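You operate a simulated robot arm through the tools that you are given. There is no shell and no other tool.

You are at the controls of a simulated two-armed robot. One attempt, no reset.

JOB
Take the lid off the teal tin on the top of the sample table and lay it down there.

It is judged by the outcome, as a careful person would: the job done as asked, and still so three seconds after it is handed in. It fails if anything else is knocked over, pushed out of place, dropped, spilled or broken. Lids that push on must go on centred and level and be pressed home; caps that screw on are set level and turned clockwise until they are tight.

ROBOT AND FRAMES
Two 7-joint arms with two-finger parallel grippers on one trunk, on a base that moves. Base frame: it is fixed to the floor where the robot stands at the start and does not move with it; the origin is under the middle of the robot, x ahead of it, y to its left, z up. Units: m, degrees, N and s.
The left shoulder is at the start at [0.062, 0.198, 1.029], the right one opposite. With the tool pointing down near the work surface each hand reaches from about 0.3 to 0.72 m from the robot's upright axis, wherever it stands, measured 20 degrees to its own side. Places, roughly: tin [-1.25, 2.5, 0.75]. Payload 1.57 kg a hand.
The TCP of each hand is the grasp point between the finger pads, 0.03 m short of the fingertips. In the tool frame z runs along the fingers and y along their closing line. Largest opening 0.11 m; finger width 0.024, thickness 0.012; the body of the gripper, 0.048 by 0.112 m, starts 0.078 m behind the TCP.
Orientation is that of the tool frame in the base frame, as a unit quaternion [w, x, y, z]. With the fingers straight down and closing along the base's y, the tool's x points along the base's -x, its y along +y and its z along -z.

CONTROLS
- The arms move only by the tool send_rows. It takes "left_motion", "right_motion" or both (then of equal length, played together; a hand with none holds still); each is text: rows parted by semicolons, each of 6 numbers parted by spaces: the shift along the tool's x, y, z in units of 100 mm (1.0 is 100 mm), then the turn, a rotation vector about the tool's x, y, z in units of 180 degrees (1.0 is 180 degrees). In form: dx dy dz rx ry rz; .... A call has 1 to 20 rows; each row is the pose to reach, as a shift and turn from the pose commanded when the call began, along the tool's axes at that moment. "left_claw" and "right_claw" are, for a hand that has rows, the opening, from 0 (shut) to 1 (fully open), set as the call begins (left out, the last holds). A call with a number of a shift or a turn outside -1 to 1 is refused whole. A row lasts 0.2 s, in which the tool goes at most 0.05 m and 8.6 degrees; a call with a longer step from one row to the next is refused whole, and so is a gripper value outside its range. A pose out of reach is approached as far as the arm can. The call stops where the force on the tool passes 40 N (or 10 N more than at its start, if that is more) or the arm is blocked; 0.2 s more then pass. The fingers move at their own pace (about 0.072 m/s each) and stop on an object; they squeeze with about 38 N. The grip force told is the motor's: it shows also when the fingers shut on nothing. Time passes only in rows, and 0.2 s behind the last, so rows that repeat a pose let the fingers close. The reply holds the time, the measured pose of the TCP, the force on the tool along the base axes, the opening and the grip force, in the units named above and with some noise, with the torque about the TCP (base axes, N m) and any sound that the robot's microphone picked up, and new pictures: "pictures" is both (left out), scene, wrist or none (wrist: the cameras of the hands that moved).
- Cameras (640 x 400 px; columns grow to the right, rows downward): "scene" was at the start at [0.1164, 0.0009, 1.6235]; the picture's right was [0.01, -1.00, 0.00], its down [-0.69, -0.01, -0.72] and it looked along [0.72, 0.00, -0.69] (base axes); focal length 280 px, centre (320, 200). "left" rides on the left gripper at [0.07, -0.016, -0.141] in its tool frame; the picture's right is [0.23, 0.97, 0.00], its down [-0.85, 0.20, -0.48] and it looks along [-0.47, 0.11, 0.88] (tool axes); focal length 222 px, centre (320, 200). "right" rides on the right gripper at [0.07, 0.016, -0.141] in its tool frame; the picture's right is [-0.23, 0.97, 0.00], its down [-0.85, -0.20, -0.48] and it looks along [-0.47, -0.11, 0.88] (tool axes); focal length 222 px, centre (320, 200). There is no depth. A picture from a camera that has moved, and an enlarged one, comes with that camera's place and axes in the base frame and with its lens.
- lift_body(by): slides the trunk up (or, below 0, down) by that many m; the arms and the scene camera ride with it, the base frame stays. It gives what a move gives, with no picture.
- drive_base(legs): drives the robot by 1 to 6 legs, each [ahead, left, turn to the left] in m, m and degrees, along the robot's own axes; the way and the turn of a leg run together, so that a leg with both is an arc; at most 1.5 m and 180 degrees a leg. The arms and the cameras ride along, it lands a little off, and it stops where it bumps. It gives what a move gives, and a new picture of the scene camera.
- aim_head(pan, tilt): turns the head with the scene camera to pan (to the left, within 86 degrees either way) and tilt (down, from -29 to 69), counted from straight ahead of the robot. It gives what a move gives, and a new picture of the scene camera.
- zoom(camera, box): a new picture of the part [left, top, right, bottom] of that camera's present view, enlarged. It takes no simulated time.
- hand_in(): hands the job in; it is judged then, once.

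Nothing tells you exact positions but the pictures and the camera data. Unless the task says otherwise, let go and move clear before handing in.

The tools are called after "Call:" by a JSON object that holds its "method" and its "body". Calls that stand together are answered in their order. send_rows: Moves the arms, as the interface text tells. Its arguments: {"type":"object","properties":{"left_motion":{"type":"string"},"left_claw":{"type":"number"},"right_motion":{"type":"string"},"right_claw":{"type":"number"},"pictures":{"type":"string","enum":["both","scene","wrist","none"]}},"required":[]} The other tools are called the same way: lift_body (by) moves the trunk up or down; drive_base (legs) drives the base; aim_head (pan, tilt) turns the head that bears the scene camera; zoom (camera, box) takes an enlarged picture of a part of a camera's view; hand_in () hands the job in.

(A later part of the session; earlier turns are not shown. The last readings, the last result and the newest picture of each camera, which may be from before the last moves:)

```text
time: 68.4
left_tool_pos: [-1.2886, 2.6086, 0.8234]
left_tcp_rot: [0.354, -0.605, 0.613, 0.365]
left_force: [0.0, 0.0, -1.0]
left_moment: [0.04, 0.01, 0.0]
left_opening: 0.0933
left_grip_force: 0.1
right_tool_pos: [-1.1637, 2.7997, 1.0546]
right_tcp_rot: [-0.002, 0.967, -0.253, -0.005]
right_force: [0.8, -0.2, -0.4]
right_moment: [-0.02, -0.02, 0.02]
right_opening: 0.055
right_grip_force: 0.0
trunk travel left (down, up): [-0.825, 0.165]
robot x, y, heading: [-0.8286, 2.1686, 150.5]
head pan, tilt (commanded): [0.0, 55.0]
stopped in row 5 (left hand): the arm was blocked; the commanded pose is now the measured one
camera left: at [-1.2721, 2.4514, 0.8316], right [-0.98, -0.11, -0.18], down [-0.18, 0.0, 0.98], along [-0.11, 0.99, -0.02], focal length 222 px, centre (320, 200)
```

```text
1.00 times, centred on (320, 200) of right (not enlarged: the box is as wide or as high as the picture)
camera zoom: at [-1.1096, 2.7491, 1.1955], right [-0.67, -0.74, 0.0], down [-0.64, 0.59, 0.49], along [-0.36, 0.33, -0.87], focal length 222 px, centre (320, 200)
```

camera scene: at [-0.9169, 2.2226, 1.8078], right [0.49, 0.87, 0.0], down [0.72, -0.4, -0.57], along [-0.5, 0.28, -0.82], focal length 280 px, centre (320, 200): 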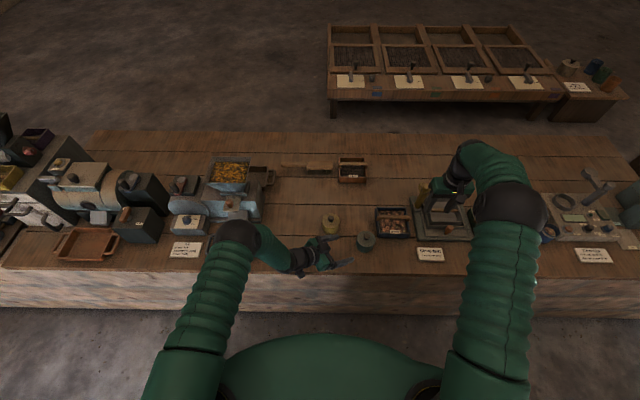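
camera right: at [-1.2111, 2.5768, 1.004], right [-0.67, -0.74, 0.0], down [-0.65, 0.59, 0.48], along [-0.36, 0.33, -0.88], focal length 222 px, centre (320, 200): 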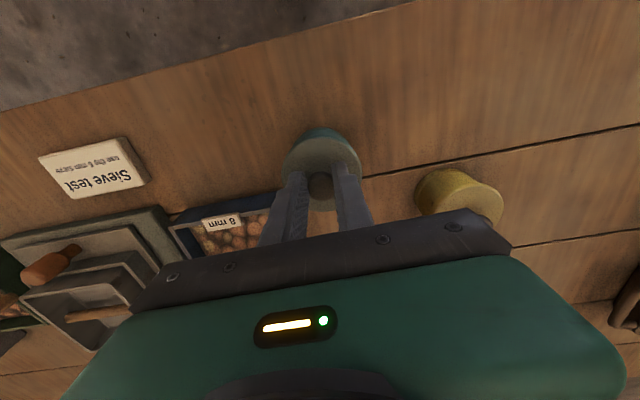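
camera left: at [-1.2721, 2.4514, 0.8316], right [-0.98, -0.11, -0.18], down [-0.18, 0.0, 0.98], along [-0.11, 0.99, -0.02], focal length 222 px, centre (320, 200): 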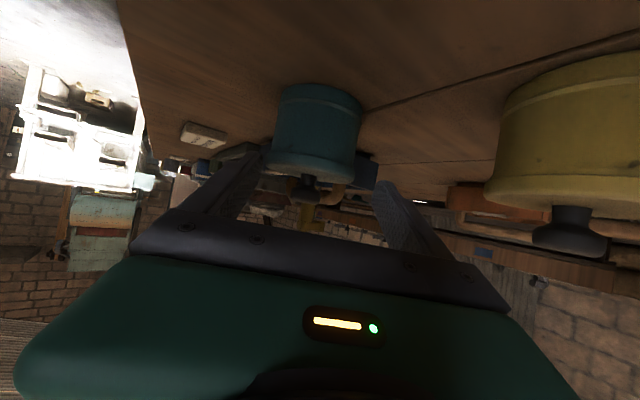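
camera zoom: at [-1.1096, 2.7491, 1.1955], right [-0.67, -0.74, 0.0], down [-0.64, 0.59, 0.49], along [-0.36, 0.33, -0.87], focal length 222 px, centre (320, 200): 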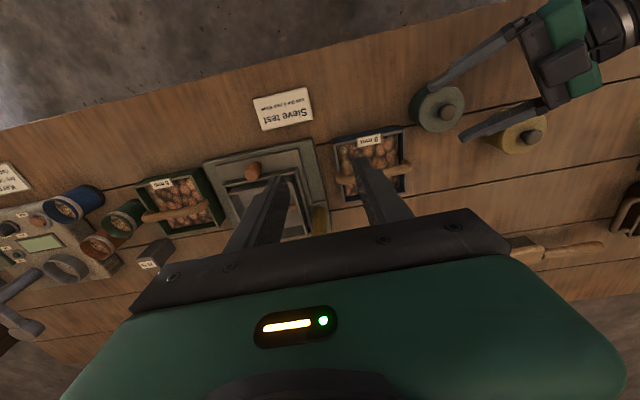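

The left arm is simply at full stretch because the trunk is high. I'll back the left hand out along its fingers, draw the right hand back off the bench, then lower the trunk so the left arm has reach.

Call:
{"method": "send_rows", "body": {"left_motion": "0 0 -0.2 0 0 0; 0 0 -0.4 0 0 0; 0 0 -0.6 0 0 0; 0 0 -0.8 0 0 0; 0 0 -1.0 0 0 0; 0 0 -1.0 0 0 0", "right_motion": "0.2 0 0 0 0 0; 0.4 0 0 0 0 0; 0.6 0 0 0 0 0; 0.8 0 0 0 0 0; 1.0 0 0 0 0 0; 1.0 0 0 0 0 0", "pictures": "none"}}

Call:
{"method": "send_rows", "body": {"left_motion": "-0.2 0 -0.1 0 0 0; -0.45 0 -0.2 0 0 0; -0.7 0 -0.35 0 0 0; -1.0 0 -0.5 0 0 0; -1.0 0 -0.5 0 0 0", "right_motion": "0.25 0 0 0 0 0; 0.5 0 0 0 0 0; 0.75 0 0 0 0 0; 1.0 0 0 0 0 0; 1.0 0 0 0 0 0", "pictures": "none"}}

Call:
{"method": "send_rows", "body": {"left_motion": "0 0 0 0 0 0; 0 0 0 0 0 0; 0 0 0 0 0 0", "right_motion": "0.25 0 0 0 0 0; 0.5 0 0 0 0 0; 0.5 0 0 0 0 0", "pictures": "scene"}}

```text
time: 69.8
left_tool_pos: [-1.2867, 2.5202, 0.8718]
left_tcp_rot: [0.353, -0.605, 0.614, 0.364]
left_force: [0.6, 0.3, 0.4]
left_moment: [0.0, 0.01, 0.02]
left_opening: 0.0936
left_grip_force: 0.0
right_tool_pos: [-1.0758, 2.75, 1.0528]
right_tcp_rot: [-0.001, 0.968, -0.253, -0.004]
right_force: [-0.6, 0.7, -0.8]
right_moment: [0.0, 0.05, -0.01]
right_opening: 0.0551
right_grip_force: 0.1
trunk travel left (down, up): [-0.825, 0.165]
robot x, y, heading: [-0.8234, 2.1701, 150.5]
head pan, tilt (commanded): [0.0, 55.0]
```

```text
time: 71.0
left_tool_pos: [-1.2842, 2.5262, 0.9845]
left_tcp_rot: [0.354, -0.604, 0.615, 0.362]
left_force: [-0.8, 1.0, -0.3]
left_moment: [-0.04, 0.04, 0.01]
left_opening: 0.0938
left_grip_force: 0.0
right_tool_pos: [-0.9881, 2.6995, 1.0517]
right_tcp_rot: [-0.001, 0.968, -0.253, -0.004]
right_force: [-0.3, 0.1, -0.4]
right_moment: [0.01, 0.0, -0.01]
right_opening: 0.0549
right_grip_force: 0.0
trunk travel left (down, up): [-0.825, 0.165]
robot x, y, heading: [-0.8259, 2.1692, 150.8]
head pan, tilt (commanded): [0.0, 55.0]
```

```text
time: 71.8
left_tool_pos: [-1.2854, 2.5264, 0.9837]
left_tcp_rot: [0.354, -0.605, 0.614, 0.363]
left_force: [0.1, 0.3, -0.3]
left_moment: [0.0, 0.01, 0.03]
left_opening: 0.0937
left_grip_force: 0.0
right_tool_pos: [-0.9444, 2.6762, 1.0499]
right_tcp_rot: [-0.002, 0.967, -0.253, -0.005]
right_force: [-0.4, 0.2, -0.4]
right_moment: [-0.01, -0.01, -0.03]
right_opening: 0.0551
right_grip_force: 0.0
trunk travel left (down, up): [-0.825, 0.165]
robot x, y, heading: [-0.8249, 2.1676, 150.8]
head pan, tilt (commanded): [0.0, 55.0]
camera scene: at [-0.9168, 2.2229, 1.8078], right [0.49, 0.87, 0.0], down [0.72, -0.4, -0.57], along [-0.5, 0.28, -0.82], focal length 280 px, centre (320, 200)
```

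scene: 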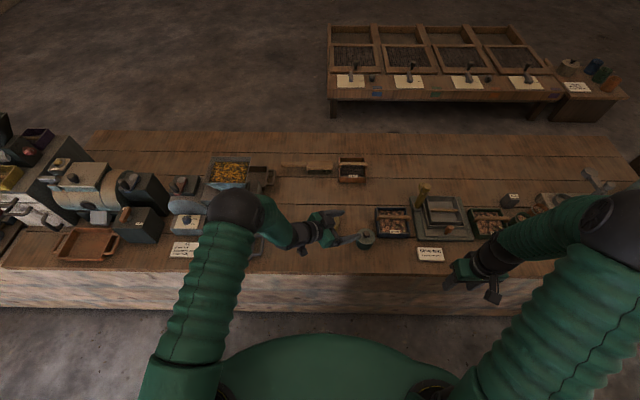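

Both hands are clear of everything. I'll raise the left a bit more and then lower the trunk 0.15 m.

Call:
{"method": "send_rows", "body": {"left_motion": "-0.2 0 -0.1 0 0 0; -0.45 0 -0.2 0 0 0; -0.7 0 -0.35 0 0 0; -0.9 0 -0.45 0 0 0; -0.9 0 -0.45 0 0 0", "pictures": "none"}}

Call:
{"method": "lift_body", "body": {"by": -0.15}}

Call:
{"method": "send_rows", "body": {"left_motion": "0 0 0 0 0 0", "pictures": "both"}}

```text
time: 73.0
left_tool_pos: [-1.2839, 2.5307, 1.0835]
left_tcp_rot: [0.353, -0.605, 0.614, 0.363]
left_force: [-0.1, 0.3, -0.3]
left_moment: [-0.01, 0.01, -0.02]
left_opening: 0.0933
left_grip_force: 0.0
right_tool_pos: [-0.944, 2.675, 1.0517]
right_tcp_rot: [-0.001, 0.967, -0.253, -0.004]
right_force: [-0.4, 0.0, -0.1]
right_moment: [0.02, -0.04, 0.01]
right_opening: 0.055
right_grip_force: 0.0
trunk travel left (down, up): [-0.825, 0.165]
robot x, y, heading: [-0.8234, 2.1701, 150.7]
head pan, tilt (commanded): [0.0, 55.0]
```

```text
time: 74.8
left_tool_pos: [-1.2815, 2.5298, 0.9348]
left_tcp_rot: [0.353, -0.604, 0.615, 0.363]
left_force: [0.0, 1.1, 0.1]
left_moment: [0.03, 0.02, 0.02]
left_opening: 0.0937
left_grip_force: 0.1
right_tool_pos: [-0.943, 2.6754, 0.9018]
right_tcp_rot: [-0.001, 0.967, -0.253, -0.004]
right_force: [-0.3, -0.1, -0.1]
right_moment: [0.02, -0.02, -0.04]
right_opening: 0.0552
right_grip_force: 0.2
trunk travel left (down, up): [-0.675, 0.315]
robot x, y, heading: [-0.824, 2.1665, 150.7]
head pan, tilt (commanded): [0.0, 55.0]
```

```text
time: 75.2
left_tool_pos: [-1.2822, 2.53, 0.9335]
left_tcp_rot: [0.353, -0.605, 0.614, 0.364]
left_force: [0.2, 0.2, 0.2]
left_moment: [-0.03, -0.04, -0.02]
left_opening: 0.0933
left_grip_force: 0.1
right_tool_pos: [-0.9452, 2.6759, 0.9014]
right_tcp_rot: [-0.001, 0.967, -0.253, -0.004]
right_force: [-0.4, 0.3, 0.3]
right_moment: [-0.02, -0.01, 0.0]
right_opening: 0.0551
right_grip_force: 0.0
trunk travel left (down, up): [-0.675, 0.315]
robot x, y, heading: [-0.8239, 2.1684, 150.6]
head pan, tilt (commanded): [0.0, 55.0]
camera scene: at [-0.9155, 2.2217, 1.6579], right [0.49, 0.87, 0.0], down [0.72, -0.4, -0.57], along [-0.5, 0.28, -0.82], focal length 280 px, centre (320, 200)
camera left: at [-1.2663, 2.3724, 0.9422], right [-0.98, -0.11, -0.18], down [-0.18, 0.0, 0.98], along [-0.11, 0.99, -0.02], focal length 222 px, centre (320, 200)
```

scene: 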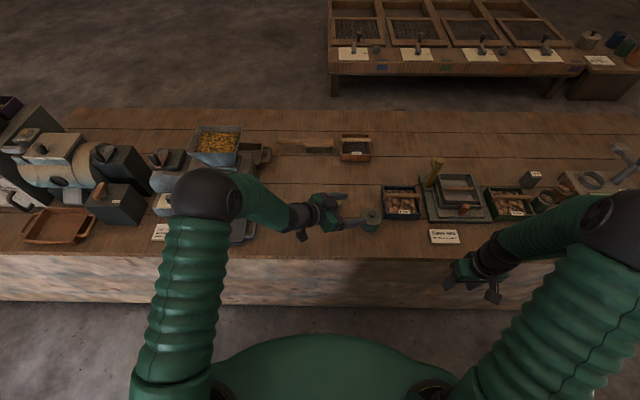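
left: 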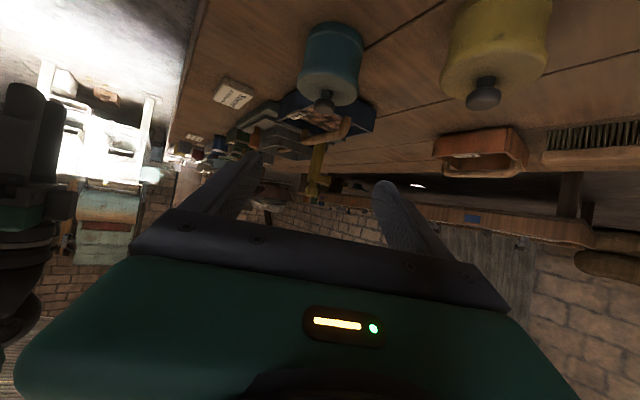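

With the trunk lower the left arm is well bent again. I'll go back to the stand-off point left of the tin and measure once more.

Call:
{"method": "send_rows", "body": {"left_motion": "0.2 -0.03 0.07 0 0 0; 0.4 -0.06 0.14 0 0 0; 0.6 -0.09 0.21 0 0 0; 0.841 -0.13 0.292 0 0 0; 0.841 -0.13 0.292 0 0 0", "left_claw": 0.85, "pictures": "wrist"}}

Call:
{"method": "zoom", "body": {"camera": "left", "box": [220, 60, 460, 210]}}

Call:
{"method": "zoom", "body": {"camera": "scene", "box": [310, 175, 406, 235]}}

```text
time: 76.4
left_tool_pos: [-1.2717, 2.5143, 0.8466]
left_tcp_rot: [0.353, -0.605, 0.614, 0.364]
left_force: [-0.2, -0.3, 0.1]
left_moment: [0.0, -0.01, -0.02]
left_opening: 0.0938
left_grip_force: 0.0
right_tool_pos: [-0.944, 2.6749, 0.902]
right_tcp_rot: [-0.001, 0.968, -0.252, -0.003]
right_force: [0.1, -0.4, 0.7]
right_moment: [-0.01, -0.01, 0.02]
right_opening: 0.055
right_grip_force: 0.0
trunk travel left (down, up): [-0.675, 0.315]
robot x, y, heading: [-0.8242, 2.1688, 150.5]
head pan, tilt (commanded): [0.0, 55.0]
camera left: at [-1.255, 2.3571, 0.8544], right [-0.98, -0.11, -0.18], down [-0.18, 0.0, 0.98], along [-0.11, 0.99, -0.02], focal length 222 px, centre (320, 200)
```

left: 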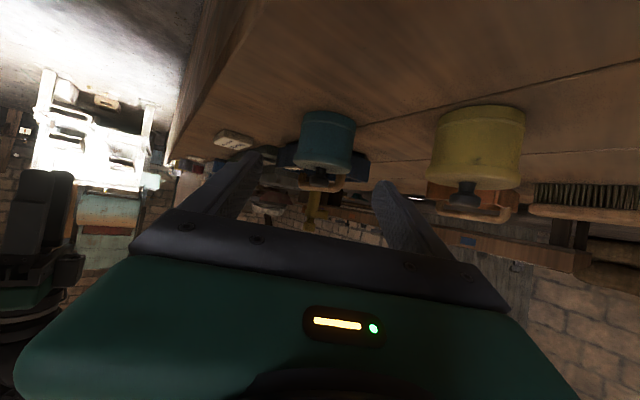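

```text
2.67 times, centred on (340, 135) of left
camera zoom: at [-1.255, 2.3571, 0.8544], right [-0.98, -0.11, -0.18], down [-0.18, 0.0, 0.98], along [-0.11, 0.99, -0.02], focal length 592 px, centre (267, 373)
```

zoom: 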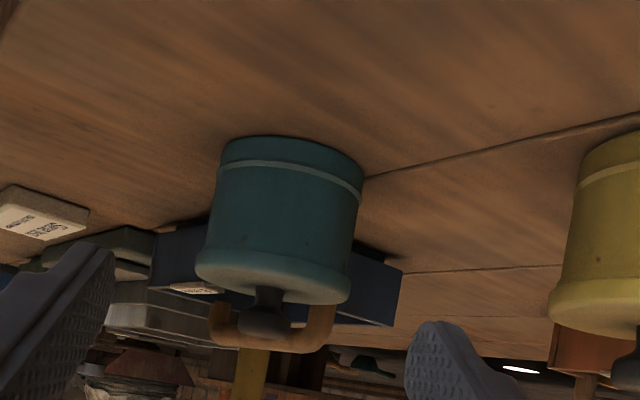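

```text
6.67 times, centred on (358, 205) of scene
camera zoom: at [-0.9152, 2.2214, 1.6579], right [0.49, 0.87, 0.0], down [0.71, -0.4, -0.57], along [-0.5, 0.28, -0.82], focal length 1866 px, centre (67, 167)
```

zoom: 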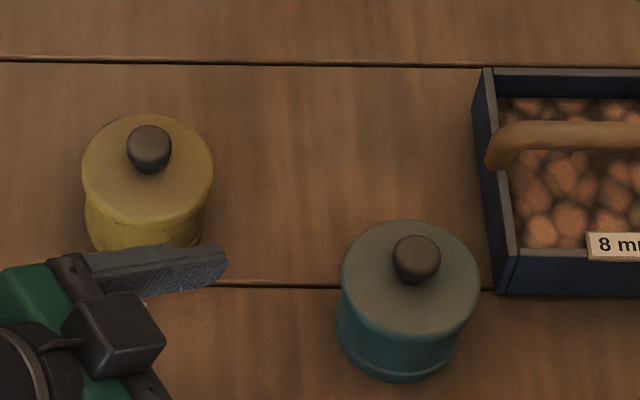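

The tin now reads about 9 mm from where it was: the stalled left hand nudged it while drifting, but it is upright and untouched otherwise. In the left camera its axis is about 7 mm to the forward side of my finger centreline, so I'll correct for that and advance halfway.

Call:
{"method": "send_rows", "body": {"left_motion": "0 0.03 0.05 0 0 0; 0 0.065 0.2 0 0 0; 0 0.065 0.35 0 0 0; 0.02 0.065 0.5 0 0 0; 0.02 0.065 0.55 0 0 0; 0.02 0.065 0.55 0 0 0", "left_claw": 0.85, "pictures": "wrist"}}

Call:
{"method": "zoom", "body": {"camera": "left", "box": [200, 60, 440, 210]}}

Call:
{"method": "zoom", "body": {"camera": "scene", "box": [330, 185, 410, 235]}}

```text
time: 77.8
left_tool_pos: [-1.2775, 2.5624, 0.8183]
left_tcp_rot: [0.353, -0.605, 0.615, 0.363]
left_force: [0.0, -0.5, -0.3]
left_moment: [-0.03, 0.05, 0.02]
left_opening: 0.0936
left_grip_force: 0.3
right_tool_pos: [-0.9445, 2.6743, 0.9026]
right_tcp_rot: [-0.001, 0.968, -0.253, -0.004]
right_force: [0.1, 0.2, 0.7]
right_moment: [0.0, 0.02, -0.02]
right_opening: 0.0553
right_grip_force: 0.0
trunk travel left (down, up): [-0.675, 0.315]
robot x, y, heading: [-0.8224, 2.1659, 151.0]
head pan, tilt (commanded): [0.0, 55.0]
camera left: at [-1.2615, 2.4044, 0.8258], right [-0.98, -0.11, -0.18], down [-0.18, 0.0, 0.98], along [-0.11, 0.99, -0.02], focal length 222 px, centre (320, 200)
```

left: 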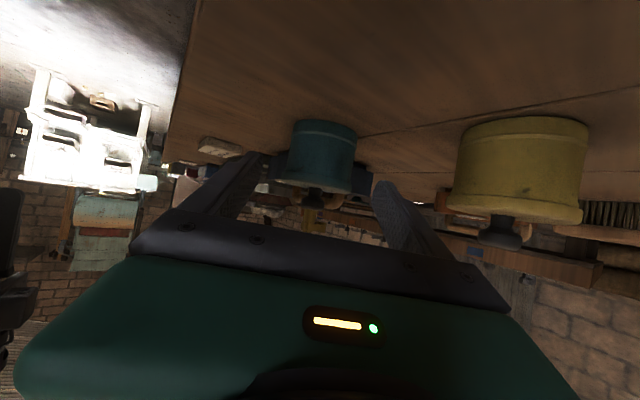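

```text
2.67 times, centred on (320, 135) of left
camera zoom: at [-1.2615, 2.4044, 0.8258], right [-0.98, -0.11, -0.18], down [-0.18, 0.0, 0.98], along [-0.11, 0.99, -0.02], focal length 592 px, centre (320, 373)
```

zoom: 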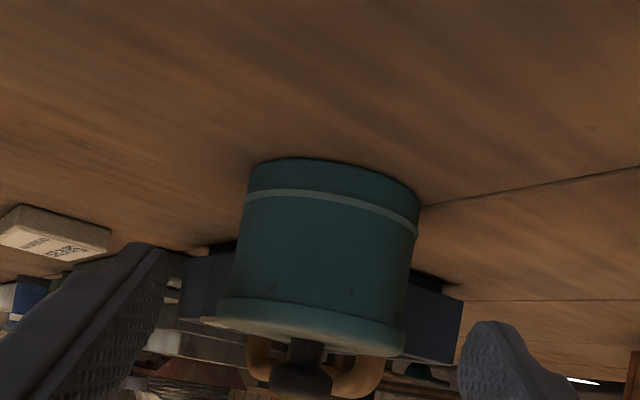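

```text
8.00 times, centred on (370, 210) of scene
camera zoom: at [-0.9153, 2.2218, 1.6579], right [0.49, 0.87, 0.0], down [0.72, -0.4, -0.57], along [-0.5, 0.28, -0.82], focal length 2239 px, centre (-80, 120)
```

zoom: 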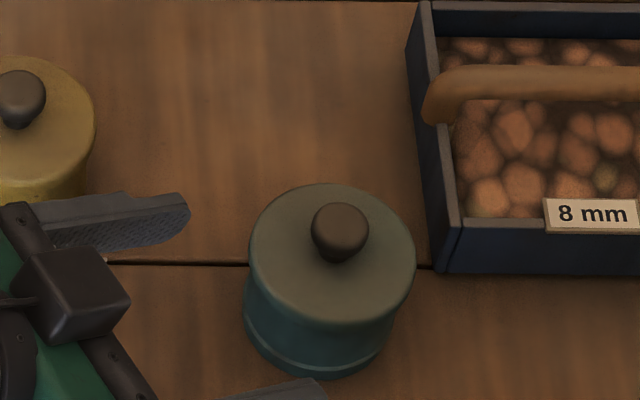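

The finger lanes are now centred on the tin to within about 2 mm. I'll advance the rest of the way so the fingers straddle the body, below the lid rim and just above the bench.

Call:
{"method": "send_rows", "body": {"left_motion": "0.02 0.015 0.14 0 0 0; 0.04 0.015 0.28 0 0 0; 0.055 0.015 0.4 0 0 0; 0.065 0.015 0.5 0 0 0; 0.07 0.015 0.56 0 0 0; 0.07 0.015 0.56 0 0 0", "left_claw": 0.85, "pictures": "wrist"}}

Call:
{"method": "zoom", "body": {"camera": "left", "box": [200, 60, 440, 210]}}

Call:
{"method": "zoom", "body": {"camera": "scene", "box": [330, 185, 410, 235]}}

```text
time: 79.2
left_tool_pos: [-1.2804, 2.6064, 0.784]
left_tcp_rot: [0.352, -0.605, 0.615, 0.363]
left_force: [-0.2, -0.3, -0.2]
left_moment: [-0.02, -0.02, 0.02]
left_opening: 0.0937
left_grip_force: 0.1
right_tool_pos: [-0.9438, 2.6755, 0.9028]
right_tcp_rot: [-0.001, 0.967, -0.253, -0.004]
right_force: [0.2, 0.1, 0.9]
right_moment: [0.03, -0.02, 0.0]
right_opening: 0.0549
right_grip_force: 0.1
trunk travel left (down, up): [-0.675, 0.315]
robot x, y, heading: [-0.8258, 2.169, 150.5]
head pan, tilt (commanded): [0.0, 55.0]
camera left: at [-1.2635, 2.4496, 0.7929], right [-0.98, -0.11, -0.18], down [-0.18, 0.0, 0.98], along [-0.11, 0.99, -0.02], focal length 222 px, centre (320, 200)
```

left: 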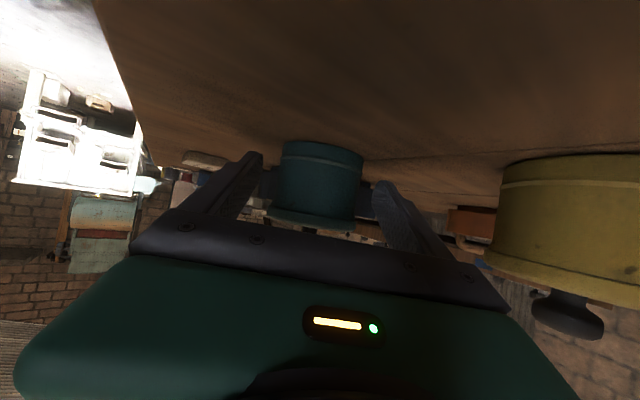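

```text
2.67 times, centred on (320, 135) of left
camera zoom: at [-1.2635, 2.4496, 0.7929], right [-0.98, -0.11, -0.18], down [-0.18, 0.0, 0.98], along [-0.11, 0.99, -0.02], focal length 592 px, centre (320, 373)
```

zoom: 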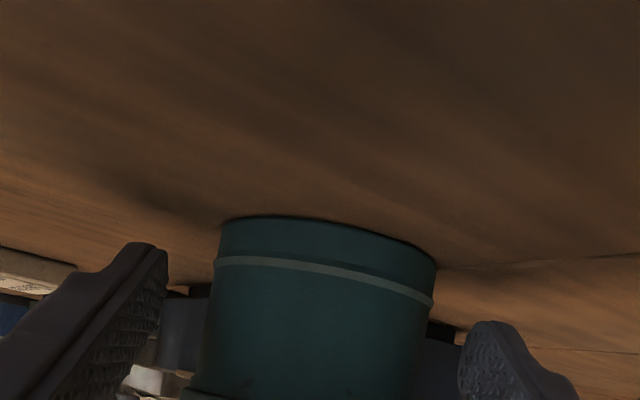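

```text
8.00 times, centred on (370, 210) of scene
camera zoom: at [-0.9153, 2.2221, 1.6579], right [0.49, 0.87, 0.0], down [0.71, -0.4, -0.57], along [-0.5, 0.28, -0.82], focal length 2239 px, centre (-80, 120)
```

zoom: 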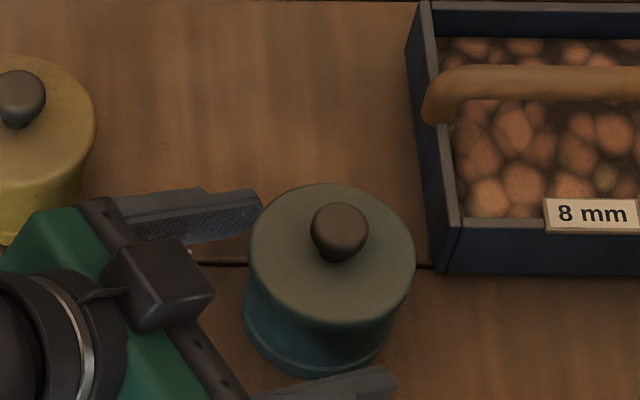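

The hand reached the intended spot with no contact force. I'll check how the fingertips sit relative to the lid rim and base.

Call:
{"method": "zoom", "body": {"camera": "left", "box": [200, 110, 440, 260]}}

Call:
{"method": "zoom", "body": {"camera": "scene", "box": [340, 200, 404, 240]}}

```text
2.67 times, centred on (320, 185) of left
camera zoom: at [-1.2635, 2.4496, 0.7929], right [-0.98, -0.11, -0.18], down [-0.18, 0.0, 0.98], along [-0.11, 0.99, -0.02], focal length 592 px, centre (320, 240)
```

zoom: 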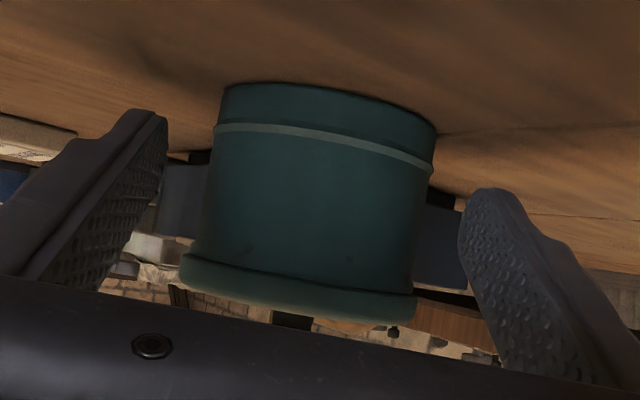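

```text
10.00 times, centred on (372, 220) of scene
camera zoom: at [-0.9153, 2.2221, 1.6579], right [0.49, 0.87, 0.0], down [0.71, -0.4, -0.57], along [-0.5, 0.28, -0.82], focal length 2799 px, centre (-200, 0)
```

zoom: 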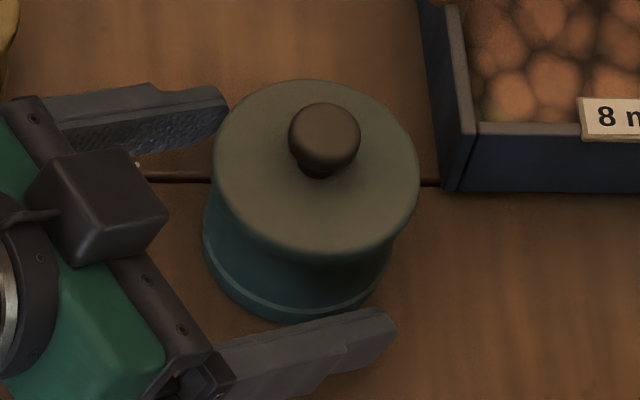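

The fingertips straddle the body, about 8 mm above the bench and well below the lid rim, centred within 1 mm. I'll move 4 mm further in for more contact and close on the body.

Call:
{"method": "send_rows", "body": {"left_motion": "-0.01 0 0.018 0 0 0; -0.019 0 0.035 0 0 0; -0.019 0 0.035 0 0 0", "left_claw": 0.85, "pictures": "none"}}

Call:
{"method": "send_rows", "body": {"left_motion": "0 0 0 0 0 0; 0 0 0 0 0 0; 0 0 0 0 0 0; 0 0 0 0 0 0; 0 0 0 0 0 0", "left_claw": 0, "pictures": "wrist"}}

Call:
{"method": "zoom", "body": {"camera": "left", "box": [200, 110, 440, 260]}}

Call:
{"method": "zoom", "body": {"camera": "scene", "box": [340, 200, 404, 240]}}

```text
time: 80.0
left_tool_pos: [-1.2798, 2.6113, 0.7855]
left_tcp_rot: [0.353, -0.605, 0.614, 0.364]
left_force: [0.6, -0.5, -0.7]
left_moment: [0.02, -0.01, 0.0]
left_opening: 0.0934
left_grip_force: 0.0
right_tool_pos: [-0.9442, 2.6761, 0.9021]
right_tcp_rot: [-0.001, 0.968, -0.253, -0.004]
right_force: [-0.1, 0.1, 0.3]
right_moment: [0.0, -0.01, -0.03]
right_opening: 0.0551
right_grip_force: 0.1
trunk travel left (down, up): [-0.675, 0.315]
robot x, y, heading: [-0.8241, 2.1693, 150.7]
head pan, tilt (commanded): [0.0, 55.0]
```

```text
time: 81.2
left_tool_pos: [-1.2801, 2.6109, 0.784]
left_tcp_rot: [0.354, -0.605, 0.614, 0.364]
left_force: [0.6, 0.4, -0.9]
left_moment: [-0.03, -0.03, -0.06]
left_opening: 0.0646
left_grip_force: 38.1
right_tool_pos: [-0.9432, 2.6764, 0.9022]
right_tcp_rot: [-0.001, 0.968, -0.253, -0.004]
right_force: [0.2, -0.3, -0.2]
right_moment: [-0.01, 0.01, 0.01]
right_opening: 0.0552
right_grip_force: 0.0
trunk travel left (down, up): [-0.675, 0.315]
robot x, y, heading: [-0.8245, 2.1701, 150.8]
head pan, tilt (commanded): [0.0, 55.0]
camera left: at [-1.2637, 2.4536, 0.7927], right [-0.98, -0.11, -0.18], down [-0.18, 0.0, 0.98], along [-0.11, 0.99, -0.02], focal length 222 px, centre (320, 200)
```

left: 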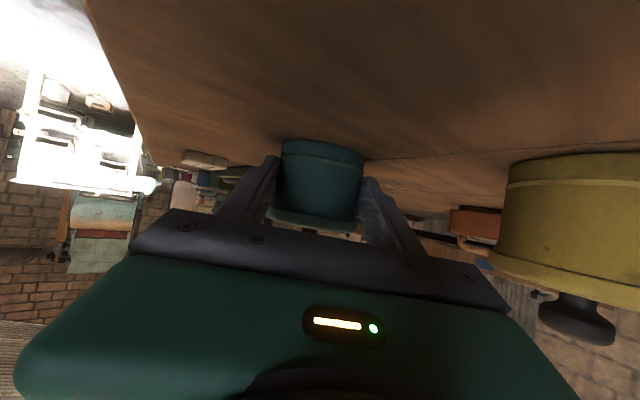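

```text
2.67 times, centred on (320, 185) of left
camera zoom: at [-1.2637, 2.4536, 0.7927], right [-0.98, -0.11, -0.18], down [-0.18, 0.0, 0.98], along [-0.11, 0.99, -0.02], focal length 592 px, centre (320, 240)
```

zoom: 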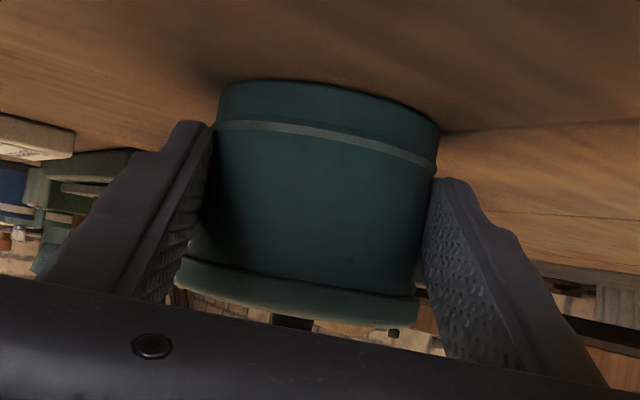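

```text
10.00 times, centred on (372, 220) of scene
camera zoom: at [-0.9153, 2.222, 1.6579], right [0.49, 0.87, 0.0], down [0.72, -0.4, -0.57], along [-0.5, 0.28, -0.82], focal length 2799 px, centre (-200, 0)
```

zoom: 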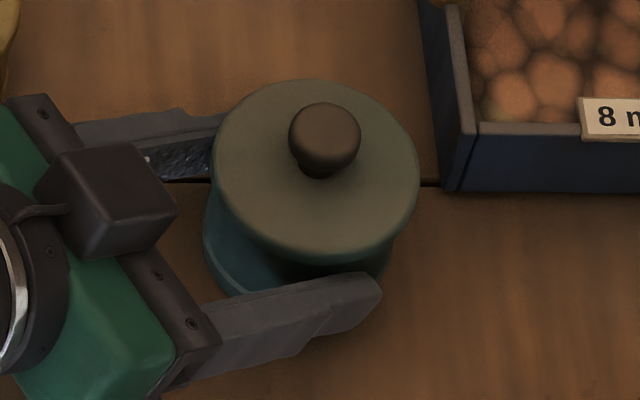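

The left hand now firmly holds the tin body (64.6 mm, 38 N) and the tin hasn't moved. Next I'll bring the right hand back up and over the knob.

Call:
{"method": "send_rows", "body": {"right_motion": "0 0.1 -0.2 0 0 0; 0 0.2 -0.45 0 0 0; 0 0.4 -0.7 0 0 0; 0 0.5 -0.9 0 0 0; 0 0.5 -0.9 0 0 0", "pictures": "none"}}

Call:
{"method": "send_rows", "body": {"right_motion": "-0.25 0.18 0 0 0 0; -0.5 0.36 0 0 0 0; -0.75 0.54 0 0 0 0; -1.0 0.74 0 0 0 0; -1.0 0.74 0 0 0 0", "pictures": "none"}}

Call:
{"method": "send_rows", "body": {"right_motion": "-0.25 0.18 0 0 0 0; -0.5 0.36 0 0 0 0; -0.75 0.54 0 0 0 0; -1.0 0.74 0 0 0 0; -1.0 0.74 0 0 0 0", "pictures": "both"}}

```text
time: 82.4
left_tool_pos: [-1.2813, 2.6119, 0.784]
left_tcp_rot: [0.353, -0.605, 0.614, 0.363]
left_force: [-1.2, -0.8, 1.4]
left_moment: [0.02, -0.06, -0.02]
left_opening: 0.0645
left_grip_force: 38.2
right_tool_pos: [-0.9679, 2.6321, 0.9935]
right_tcp_rot: [-0.002, 0.967, -0.253, -0.004]
right_force: [0.2, -0.5, 0.0]
right_moment: [0.0, 0.0, -0.01]
right_opening: 0.055
right_grip_force: 0.1
trunk travel left (down, up): [-0.675, 0.315]
robot x, y, heading: [-0.8236, 2.169, 150.5]
head pan, tilt (commanded): [0.0, 55.0]
```

```text
time: 83.6
left_tool_pos: [-1.2797, 2.6111, 0.7848]
left_tcp_rot: [0.353, -0.605, 0.614, 0.364]
left_force: [0.6, -1.0, 2.4]
left_moment: [0.04, -0.05, -0.02]
left_opening: 0.0643
left_grip_force: 38.3
right_tool_pos: [-1.0913, 2.6166, 0.9933]
right_tcp_rot: [-0.001, 0.967, -0.253, -0.004]
right_force: [-0.3, -0.3, 0.1]
right_moment: [-0.04, 0.01, -0.02]
right_opening: 0.0552
right_grip_force: 0.1
trunk travel left (down, up): [-0.675, 0.315]
robot x, y, heading: [-0.827, 2.1693, 151.0]
head pan, tilt (commanded): [0.0, 55.0]
```

```text
time: 84.8
left_tool_pos: [-1.2796, 2.6107, 0.7849]
left_tcp_rot: [0.353, -0.605, 0.614, 0.363]
left_force: [-0.8, -0.7, 3.3]
left_moment: [0.05, -0.08, 0.0]
left_opening: 0.0644
left_grip_force: 38.0
right_tool_pos: [-1.2162, 2.6007, 0.9942]
right_tcp_rot: [-0.001, 0.967, -0.253, -0.004]
right_force: [0.5, -0.5, -0.3]
right_moment: [0.02, -0.01, -0.05]
right_opening: 0.055
right_grip_force: 0.1
trunk travel left (down, up): [-0.675, 0.315]
robot x, y, heading: [-0.8244, 2.169, 150.6]
head pan, tilt (commanded): [0.0, 55.0]
camera scene: at [-0.9161, 2.2211, 1.6579], right [0.49, 0.87, 0.0], down [0.72, -0.4, -0.57], along [-0.5, 0.28, -0.82], focal length 280 px, centre (320, 200)
camera right: at [-1.1625, 2.5504, 1.1345], right [-0.67, -0.74, 0.0], down [-0.64, 0.59, 0.49], along [-0.36, 0.33, -0.87], focal length 222 px, centre (320, 200)
```

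scene: 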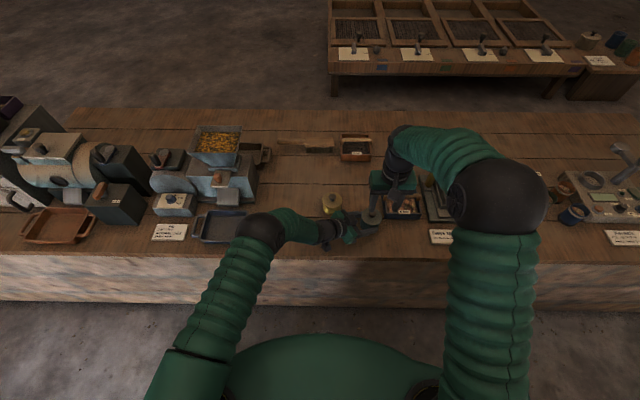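
right: 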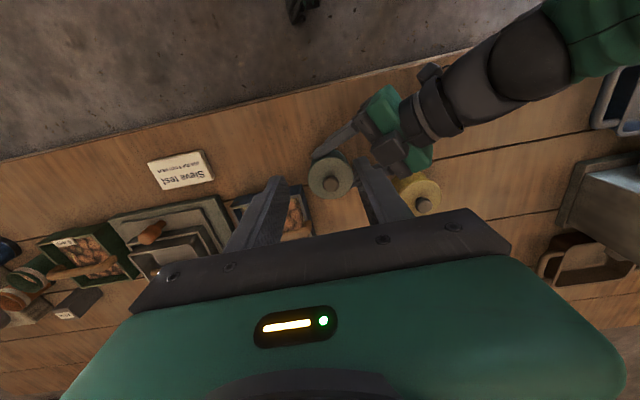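

The left hand still holds the tin and the right is nearly above it. I'll enlarge the right camera view to locate the knob precisely.

Call:
{"method": "zoom", "body": {"camera": "right", "box": [280, 135, 400, 210]}}

```text
5.33 times, centred on (340, 172) of right
camera zoom: at [-1.1625, 2.5504, 1.1345], right [-0.67, -0.74, 0.0], down [-0.64, 0.59, 0.49], along [-0.36, 0.33, -0.87], focal length 1185 px, centre (213, 347)
```

zoom: 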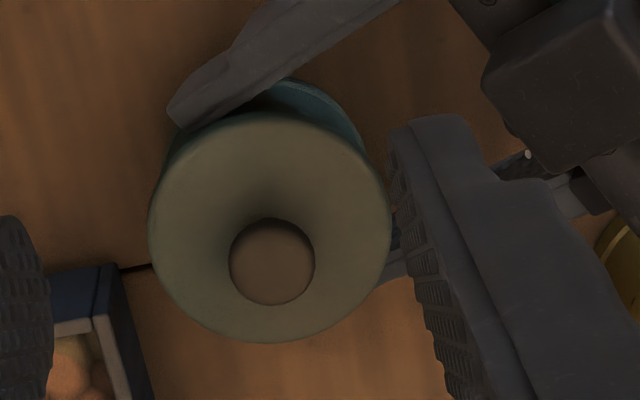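

The knob reads at [-1.274, 2.630]. I'll move over it and descend to just above, then re-check.

Call:
{"method": "send_rows", "body": {"right_motion": "-0.3 0.015 0 0 0 0; -0.634 0.029 0 0 0 0; -0.634 0.029 0.3 0 0 0; -0.634 0.029 0.6 0 0 0; -0.634 0.029 0.9 0 0 0; -0.634 0.029 0.9 0 0 0", "right_claw": 0.5, "pictures": "wrist"}}

Call:
{"method": "zoom", "body": {"camera": "right", "box": [240, 110, 400, 210]}}

Call:
{"method": "zoom", "body": {"camera": "scene", "box": [330, 185, 410, 235]}}

```text
time: 86.2
left_tool_pos: [-1.2797, 2.6111, 0.7842]
left_tcp_rot: [0.353, -0.605, 0.613, 0.365]
left_force: [-0.5, 0.2, 2.9]
left_moment: [0.13, -0.08, -0.01]
left_opening: 0.0642
left_grip_force: 37.8
right_tool_pos: [-1.2735, 2.6292, 0.9055]
right_tcp_rot: [0.0, 0.967, -0.253, -0.006]
right_force: [0.7, 0.2, -0.1]
right_moment: [0.0, 0.0, 0.0]
right_opening: 0.0548
right_grip_force: 0.2
trunk travel left (down, up): [-0.675, 0.315]
robot x, y, heading: [-0.8227, 2.1671, 150.5]
head pan, tilt (commanded): [0.0, 55.0]
camera right: at [-1.2202, 2.5798, 1.0445], right [-0.67, -0.74, 0.0], down [-0.64, 0.59, 0.49], along [-0.36, 0.33, -0.87], focal length 222 px, centre (320, 200)
```

right: 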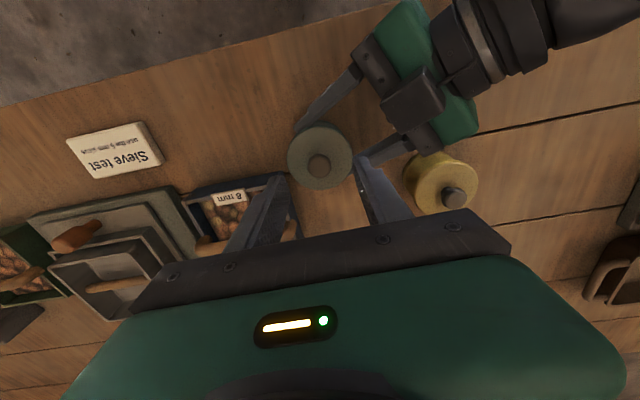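

```text
4.00 times, centred on (320, 160) of right
camera zoom: at [-1.2202, 2.5798, 1.0445], right [-0.67, -0.74, 0.0], down [-0.64, 0.59, 0.49], along [-0.36, 0.33, -0.87], focal length 888 px, centre (320, 360)
```

zoom: 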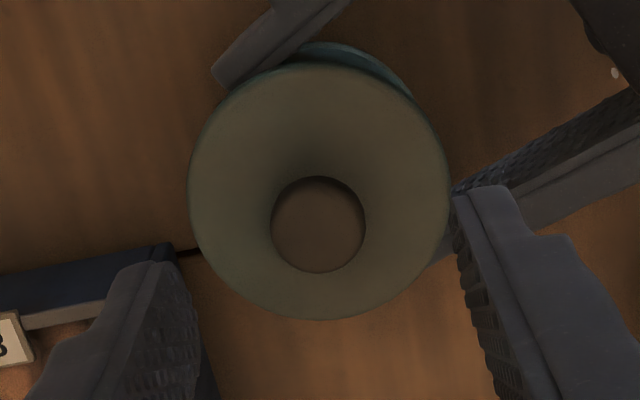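

```text
8.00 times, centred on (370, 210) of scene
camera zoom: at [-0.9165, 2.2212, 1.6579], right [0.49, 0.87, 0.0], down [0.72, -0.4, -0.57], along [-0.5, 0.28, -0.82], focal length 2239 px, centre (-80, 120)
```

zoom: 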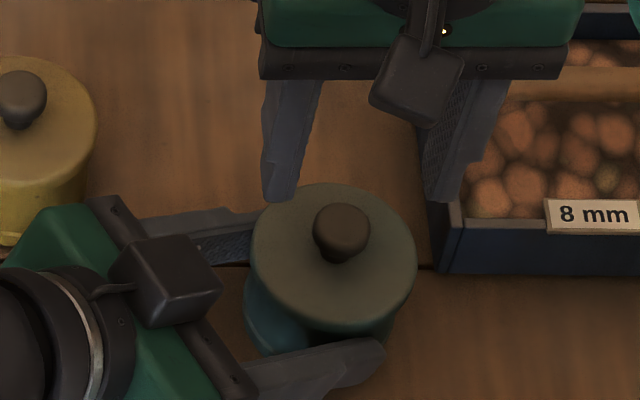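

The knob is within 2 mm of the finger midpoint. I'll descend to the same gripping height as before and close on the knob.

Call:
{"method": "send_rows", "body": {"right_motion": "-0.01 -0.01 0.15 0 0 0; -0.01 -0.01 0.3 0 0 0; -0.01 -0.01 0.43 0 0 0; -0.01 -0.01 0.53 0 0 0; -0.01 -0.01 0.53 0 0 0", "right_claw": 0.5, "pictures": "wrist"}}

Call:
{"method": "zoom", "body": {"camera": "right", "box": [240, 130, 400, 230]}}

Call:
{"method": "zoom", "body": {"camera": "scene", "box": [330, 185, 410, 235]}}

```text
time: 87.4
left_tool_pos: [-1.2794, 2.6101, 0.7858]
left_tcp_rot: [0.353, -0.605, 0.614, 0.364]
left_force: [-0.4, -0.2, 4.0]
left_moment: [0.03, -0.16, -0.01]
left_opening: 0.0642
left_grip_force: 37.9
right_tool_pos: [-1.2728, 2.6302, 0.8527]
right_tcp_rot: [-0.001, 0.967, -0.253, -0.005]
right_force: [-0.8, 0.2, 0.6]
right_moment: [-0.04, -0.01, 0.02]
right_opening: 0.0547
right_grip_force: 0.0
trunk travel left (down, up): [-0.675, 0.315]
robot x, y, heading: [-0.8281, 2.1652, 151.2]
head pan, tilt (commanded): [0.0, 55.0]
camera right: at [-1.2205, 2.5811, 0.992], right [-0.67, -0.74, 0.0], down [-0.64, 0.59, 0.49], along [-0.36, 0.33, -0.87], focal length 222 px, centre (320, 200)
```

right: 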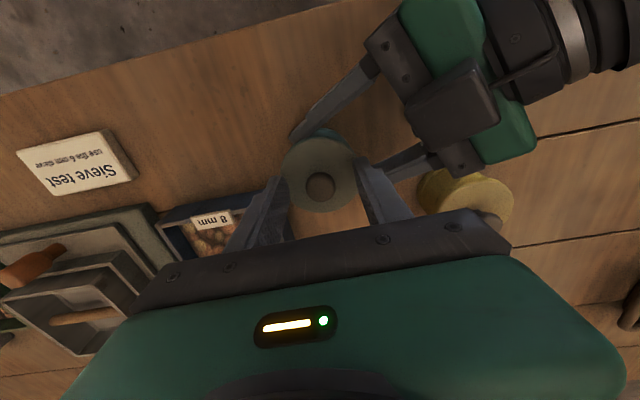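

```text
4.00 times, centred on (320, 180) of right
camera zoom: at [-1.2205, 2.5811, 0.992], right [-0.67, -0.74, 0.0], down [-0.64, 0.59, 0.49], along [-0.36, 0.33, -0.87], focal length 888 px, centre (320, 280)
```

zoom: 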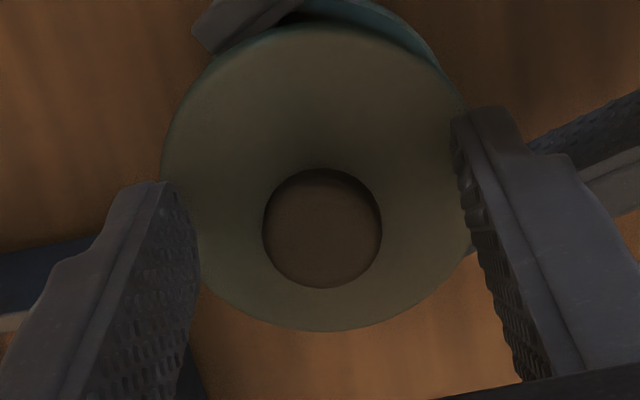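

```text
8.00 times, centred on (370, 210) of scene
camera zoom: at [-0.9165, 2.2207, 1.6579], right [0.49, 0.87, 0.0], down [0.72, -0.4, -0.57], along [-0.5, 0.28, -0.82], focal length 2239 px, centre (-80, 120)
```

zoom: 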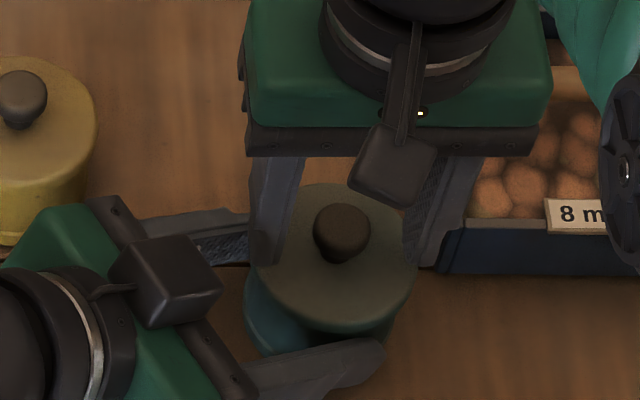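

The alignment is good. I'll close the right hand on the knob.

Call:
{"method": "send_rows", "body": {"right_motion": "0 0 0 0 0 0; 0 0 0 0 0 0; 0 0 0 0 0 0; 0 0 0 0 0 0; 0 0 0 0 0 0", "right_claw": 0, "pictures": "none"}}

Call:
{"method": "zoom", "body": {"camera": "scene", "box": [330, 185, 410, 235]}}

Call:
{"method": "zoom", "body": {"camera": "left", "box": [200, 110, 440, 260]}}

```text
time: 88.6
left_tool_pos: [-1.2803, 2.6109, 0.784]
left_tcp_rot: [0.353, -0.605, 0.614, 0.364]
left_force: [-0.6, -0.7, 4.4]
left_moment: [0.09, -0.19, -0.04]
left_opening: 0.0639
left_grip_force: 37.7
right_tool_pos: [-1.2729, 2.6304, 0.8532]
right_tcp_rot: [-0.001, 0.967, -0.253, -0.006]
right_force: [0.4, 1.1, 0.4]
right_moment: [0.04, 0.03, 0.01]
right_opening: 0.0218
right_grip_force: 35.2
trunk travel left (down, up): [-0.675, 0.315]
robot x, y, heading: [-0.8207, 2.1666, 150.7]
head pan, tilt (commanded): [0.0, 55.0]
heard: snap
```

```text
8.00 times, centred on (370, 210) of scene
camera zoom: at [-0.9166, 2.2206, 1.6579], right [0.49, 0.87, 0.0], down [0.72, -0.4, -0.57], along [-0.5, 0.28, -0.82], focal length 2239 px, centre (-80, 120)
```

zoom: 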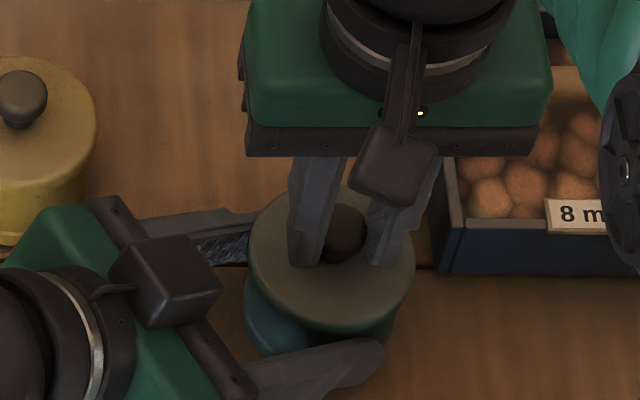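

```text
2.67 times, centred on (320, 185) of left
camera zoom: at [-1.2639, 2.4531, 0.7929], right [-0.98, -0.11, -0.18], down [-0.18, 0.0, 0.98], along [-0.11, 0.99, -0.02], focal length 592 px, centre (320, 240)
```

zoom: 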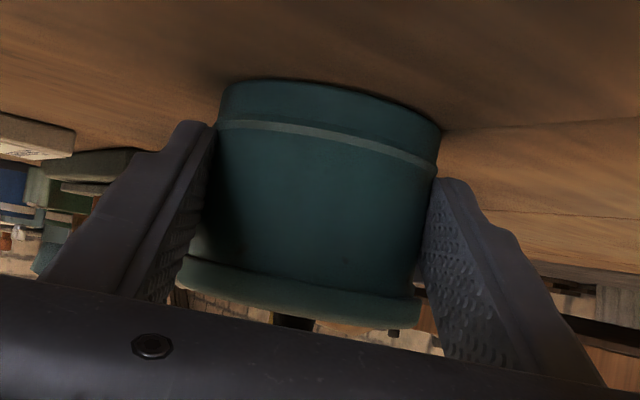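

Both hands hold now (a "snap" was heard as the right hand closed). I'll pull the lid up slowly by 10 mm while the left hand holds still.

Call:
{"method": "send_rows", "body": {"right_motion": "0 0 -0.01 0 0 0; 0 0 -0.02 0 0 0; 0 0 -0.03 0 0 0; 0 0 -0.04 0 0 0; 0 0 -0.05 0 0 0; 0 0 -0.06 0 0 0; 0 0 -0.08 0 0 0; 0 0 -0.1 0 0 0; 0 0 -0.1 0 0 0", "left_motion": "0 0 0 0 0 0; 0 0 0 0 0 0; 0 0 0 0 0 0; 0 0 0 0 0 0; 0 0 0 0 0 0; 0 0 0 0 0 0; 0 0 0 0 0 0; 0 0 0 0 0 0; 0 0 0 0 0 0", "left_claw": 0, "right_claw": 0, "pictures": "scene"}}

Call:
{"method": "zoom", "body": {"camera": "scene", "box": [340, 200, 404, 240]}}

Call:
{"method": "zoom", "body": {"camera": "left", "box": [200, 110, 440, 260]}}

```text
time: 90.6
left_tool_pos: [-1.2798, 2.6104, 0.7846]
left_tcp_rot: [0.354, -0.604, 0.613, 0.365]
left_force: [0.3, -0.9, 3.8]
left_moment: [0.06, -0.15, -0.04]
left_opening: 0.0637
left_grip_force: 37.6
right_tool_pos: [-1.2729, 2.6303, 0.8626]
right_tcp_rot: [-0.001, 0.967, -0.253, -0.005]
right_force: [-0.1, -0.2, -0.6]
right_moment: [0.0, 0.01, -0.01]
right_opening: 0.0216
right_grip_force: 35.0
trunk travel left (down, up): [-0.675, 0.315]
robot x, y, heading: [-0.8201, 2.1704, 150.6]
head pan, tilt (commanded): [0.0, 55.0]
camera scene: at [-0.9165, 2.2207, 1.6579], right [0.49, 0.87, 0.0], down [0.72, -0.4, -0.57], along [-0.5, 0.28, -0.82], focal length 280 px, centre (320, 200)
```

scene: 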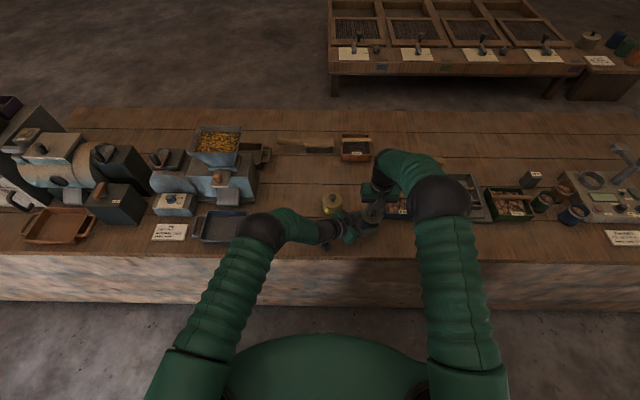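

```text
10.00 times, centred on (372, 220) of scene
camera zoom: at [-0.9165, 2.2207, 1.6579], right [0.49, 0.87, 0.0], down [0.72, -0.4, -0.57], along [-0.5, 0.28, -0.82], focal length 2799 px, centre (-200, 0)
```

zoom: 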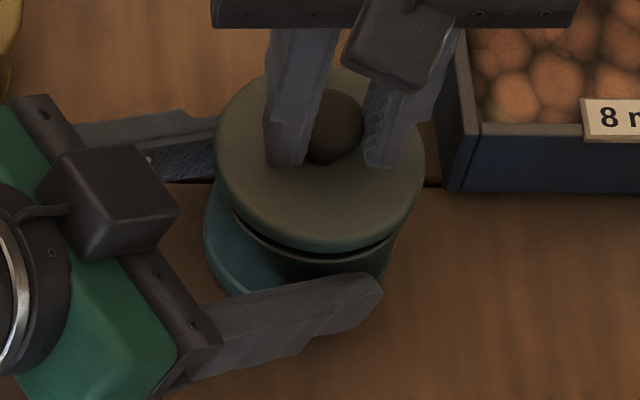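

```text
2.67 times, centred on (320, 185) of left
camera zoom: at [-1.2638, 2.4532, 0.7929], right [-0.98, -0.11, -0.18], down [-0.18, 0.0, 0.98], along [-0.11, 0.99, -0.02], focal length 592 px, centre (320, 240)
```

zoom: 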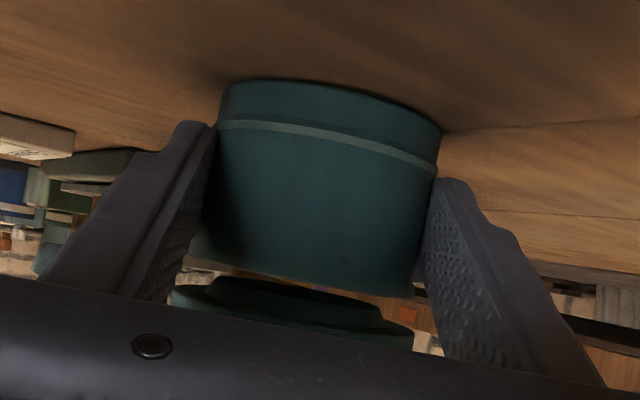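

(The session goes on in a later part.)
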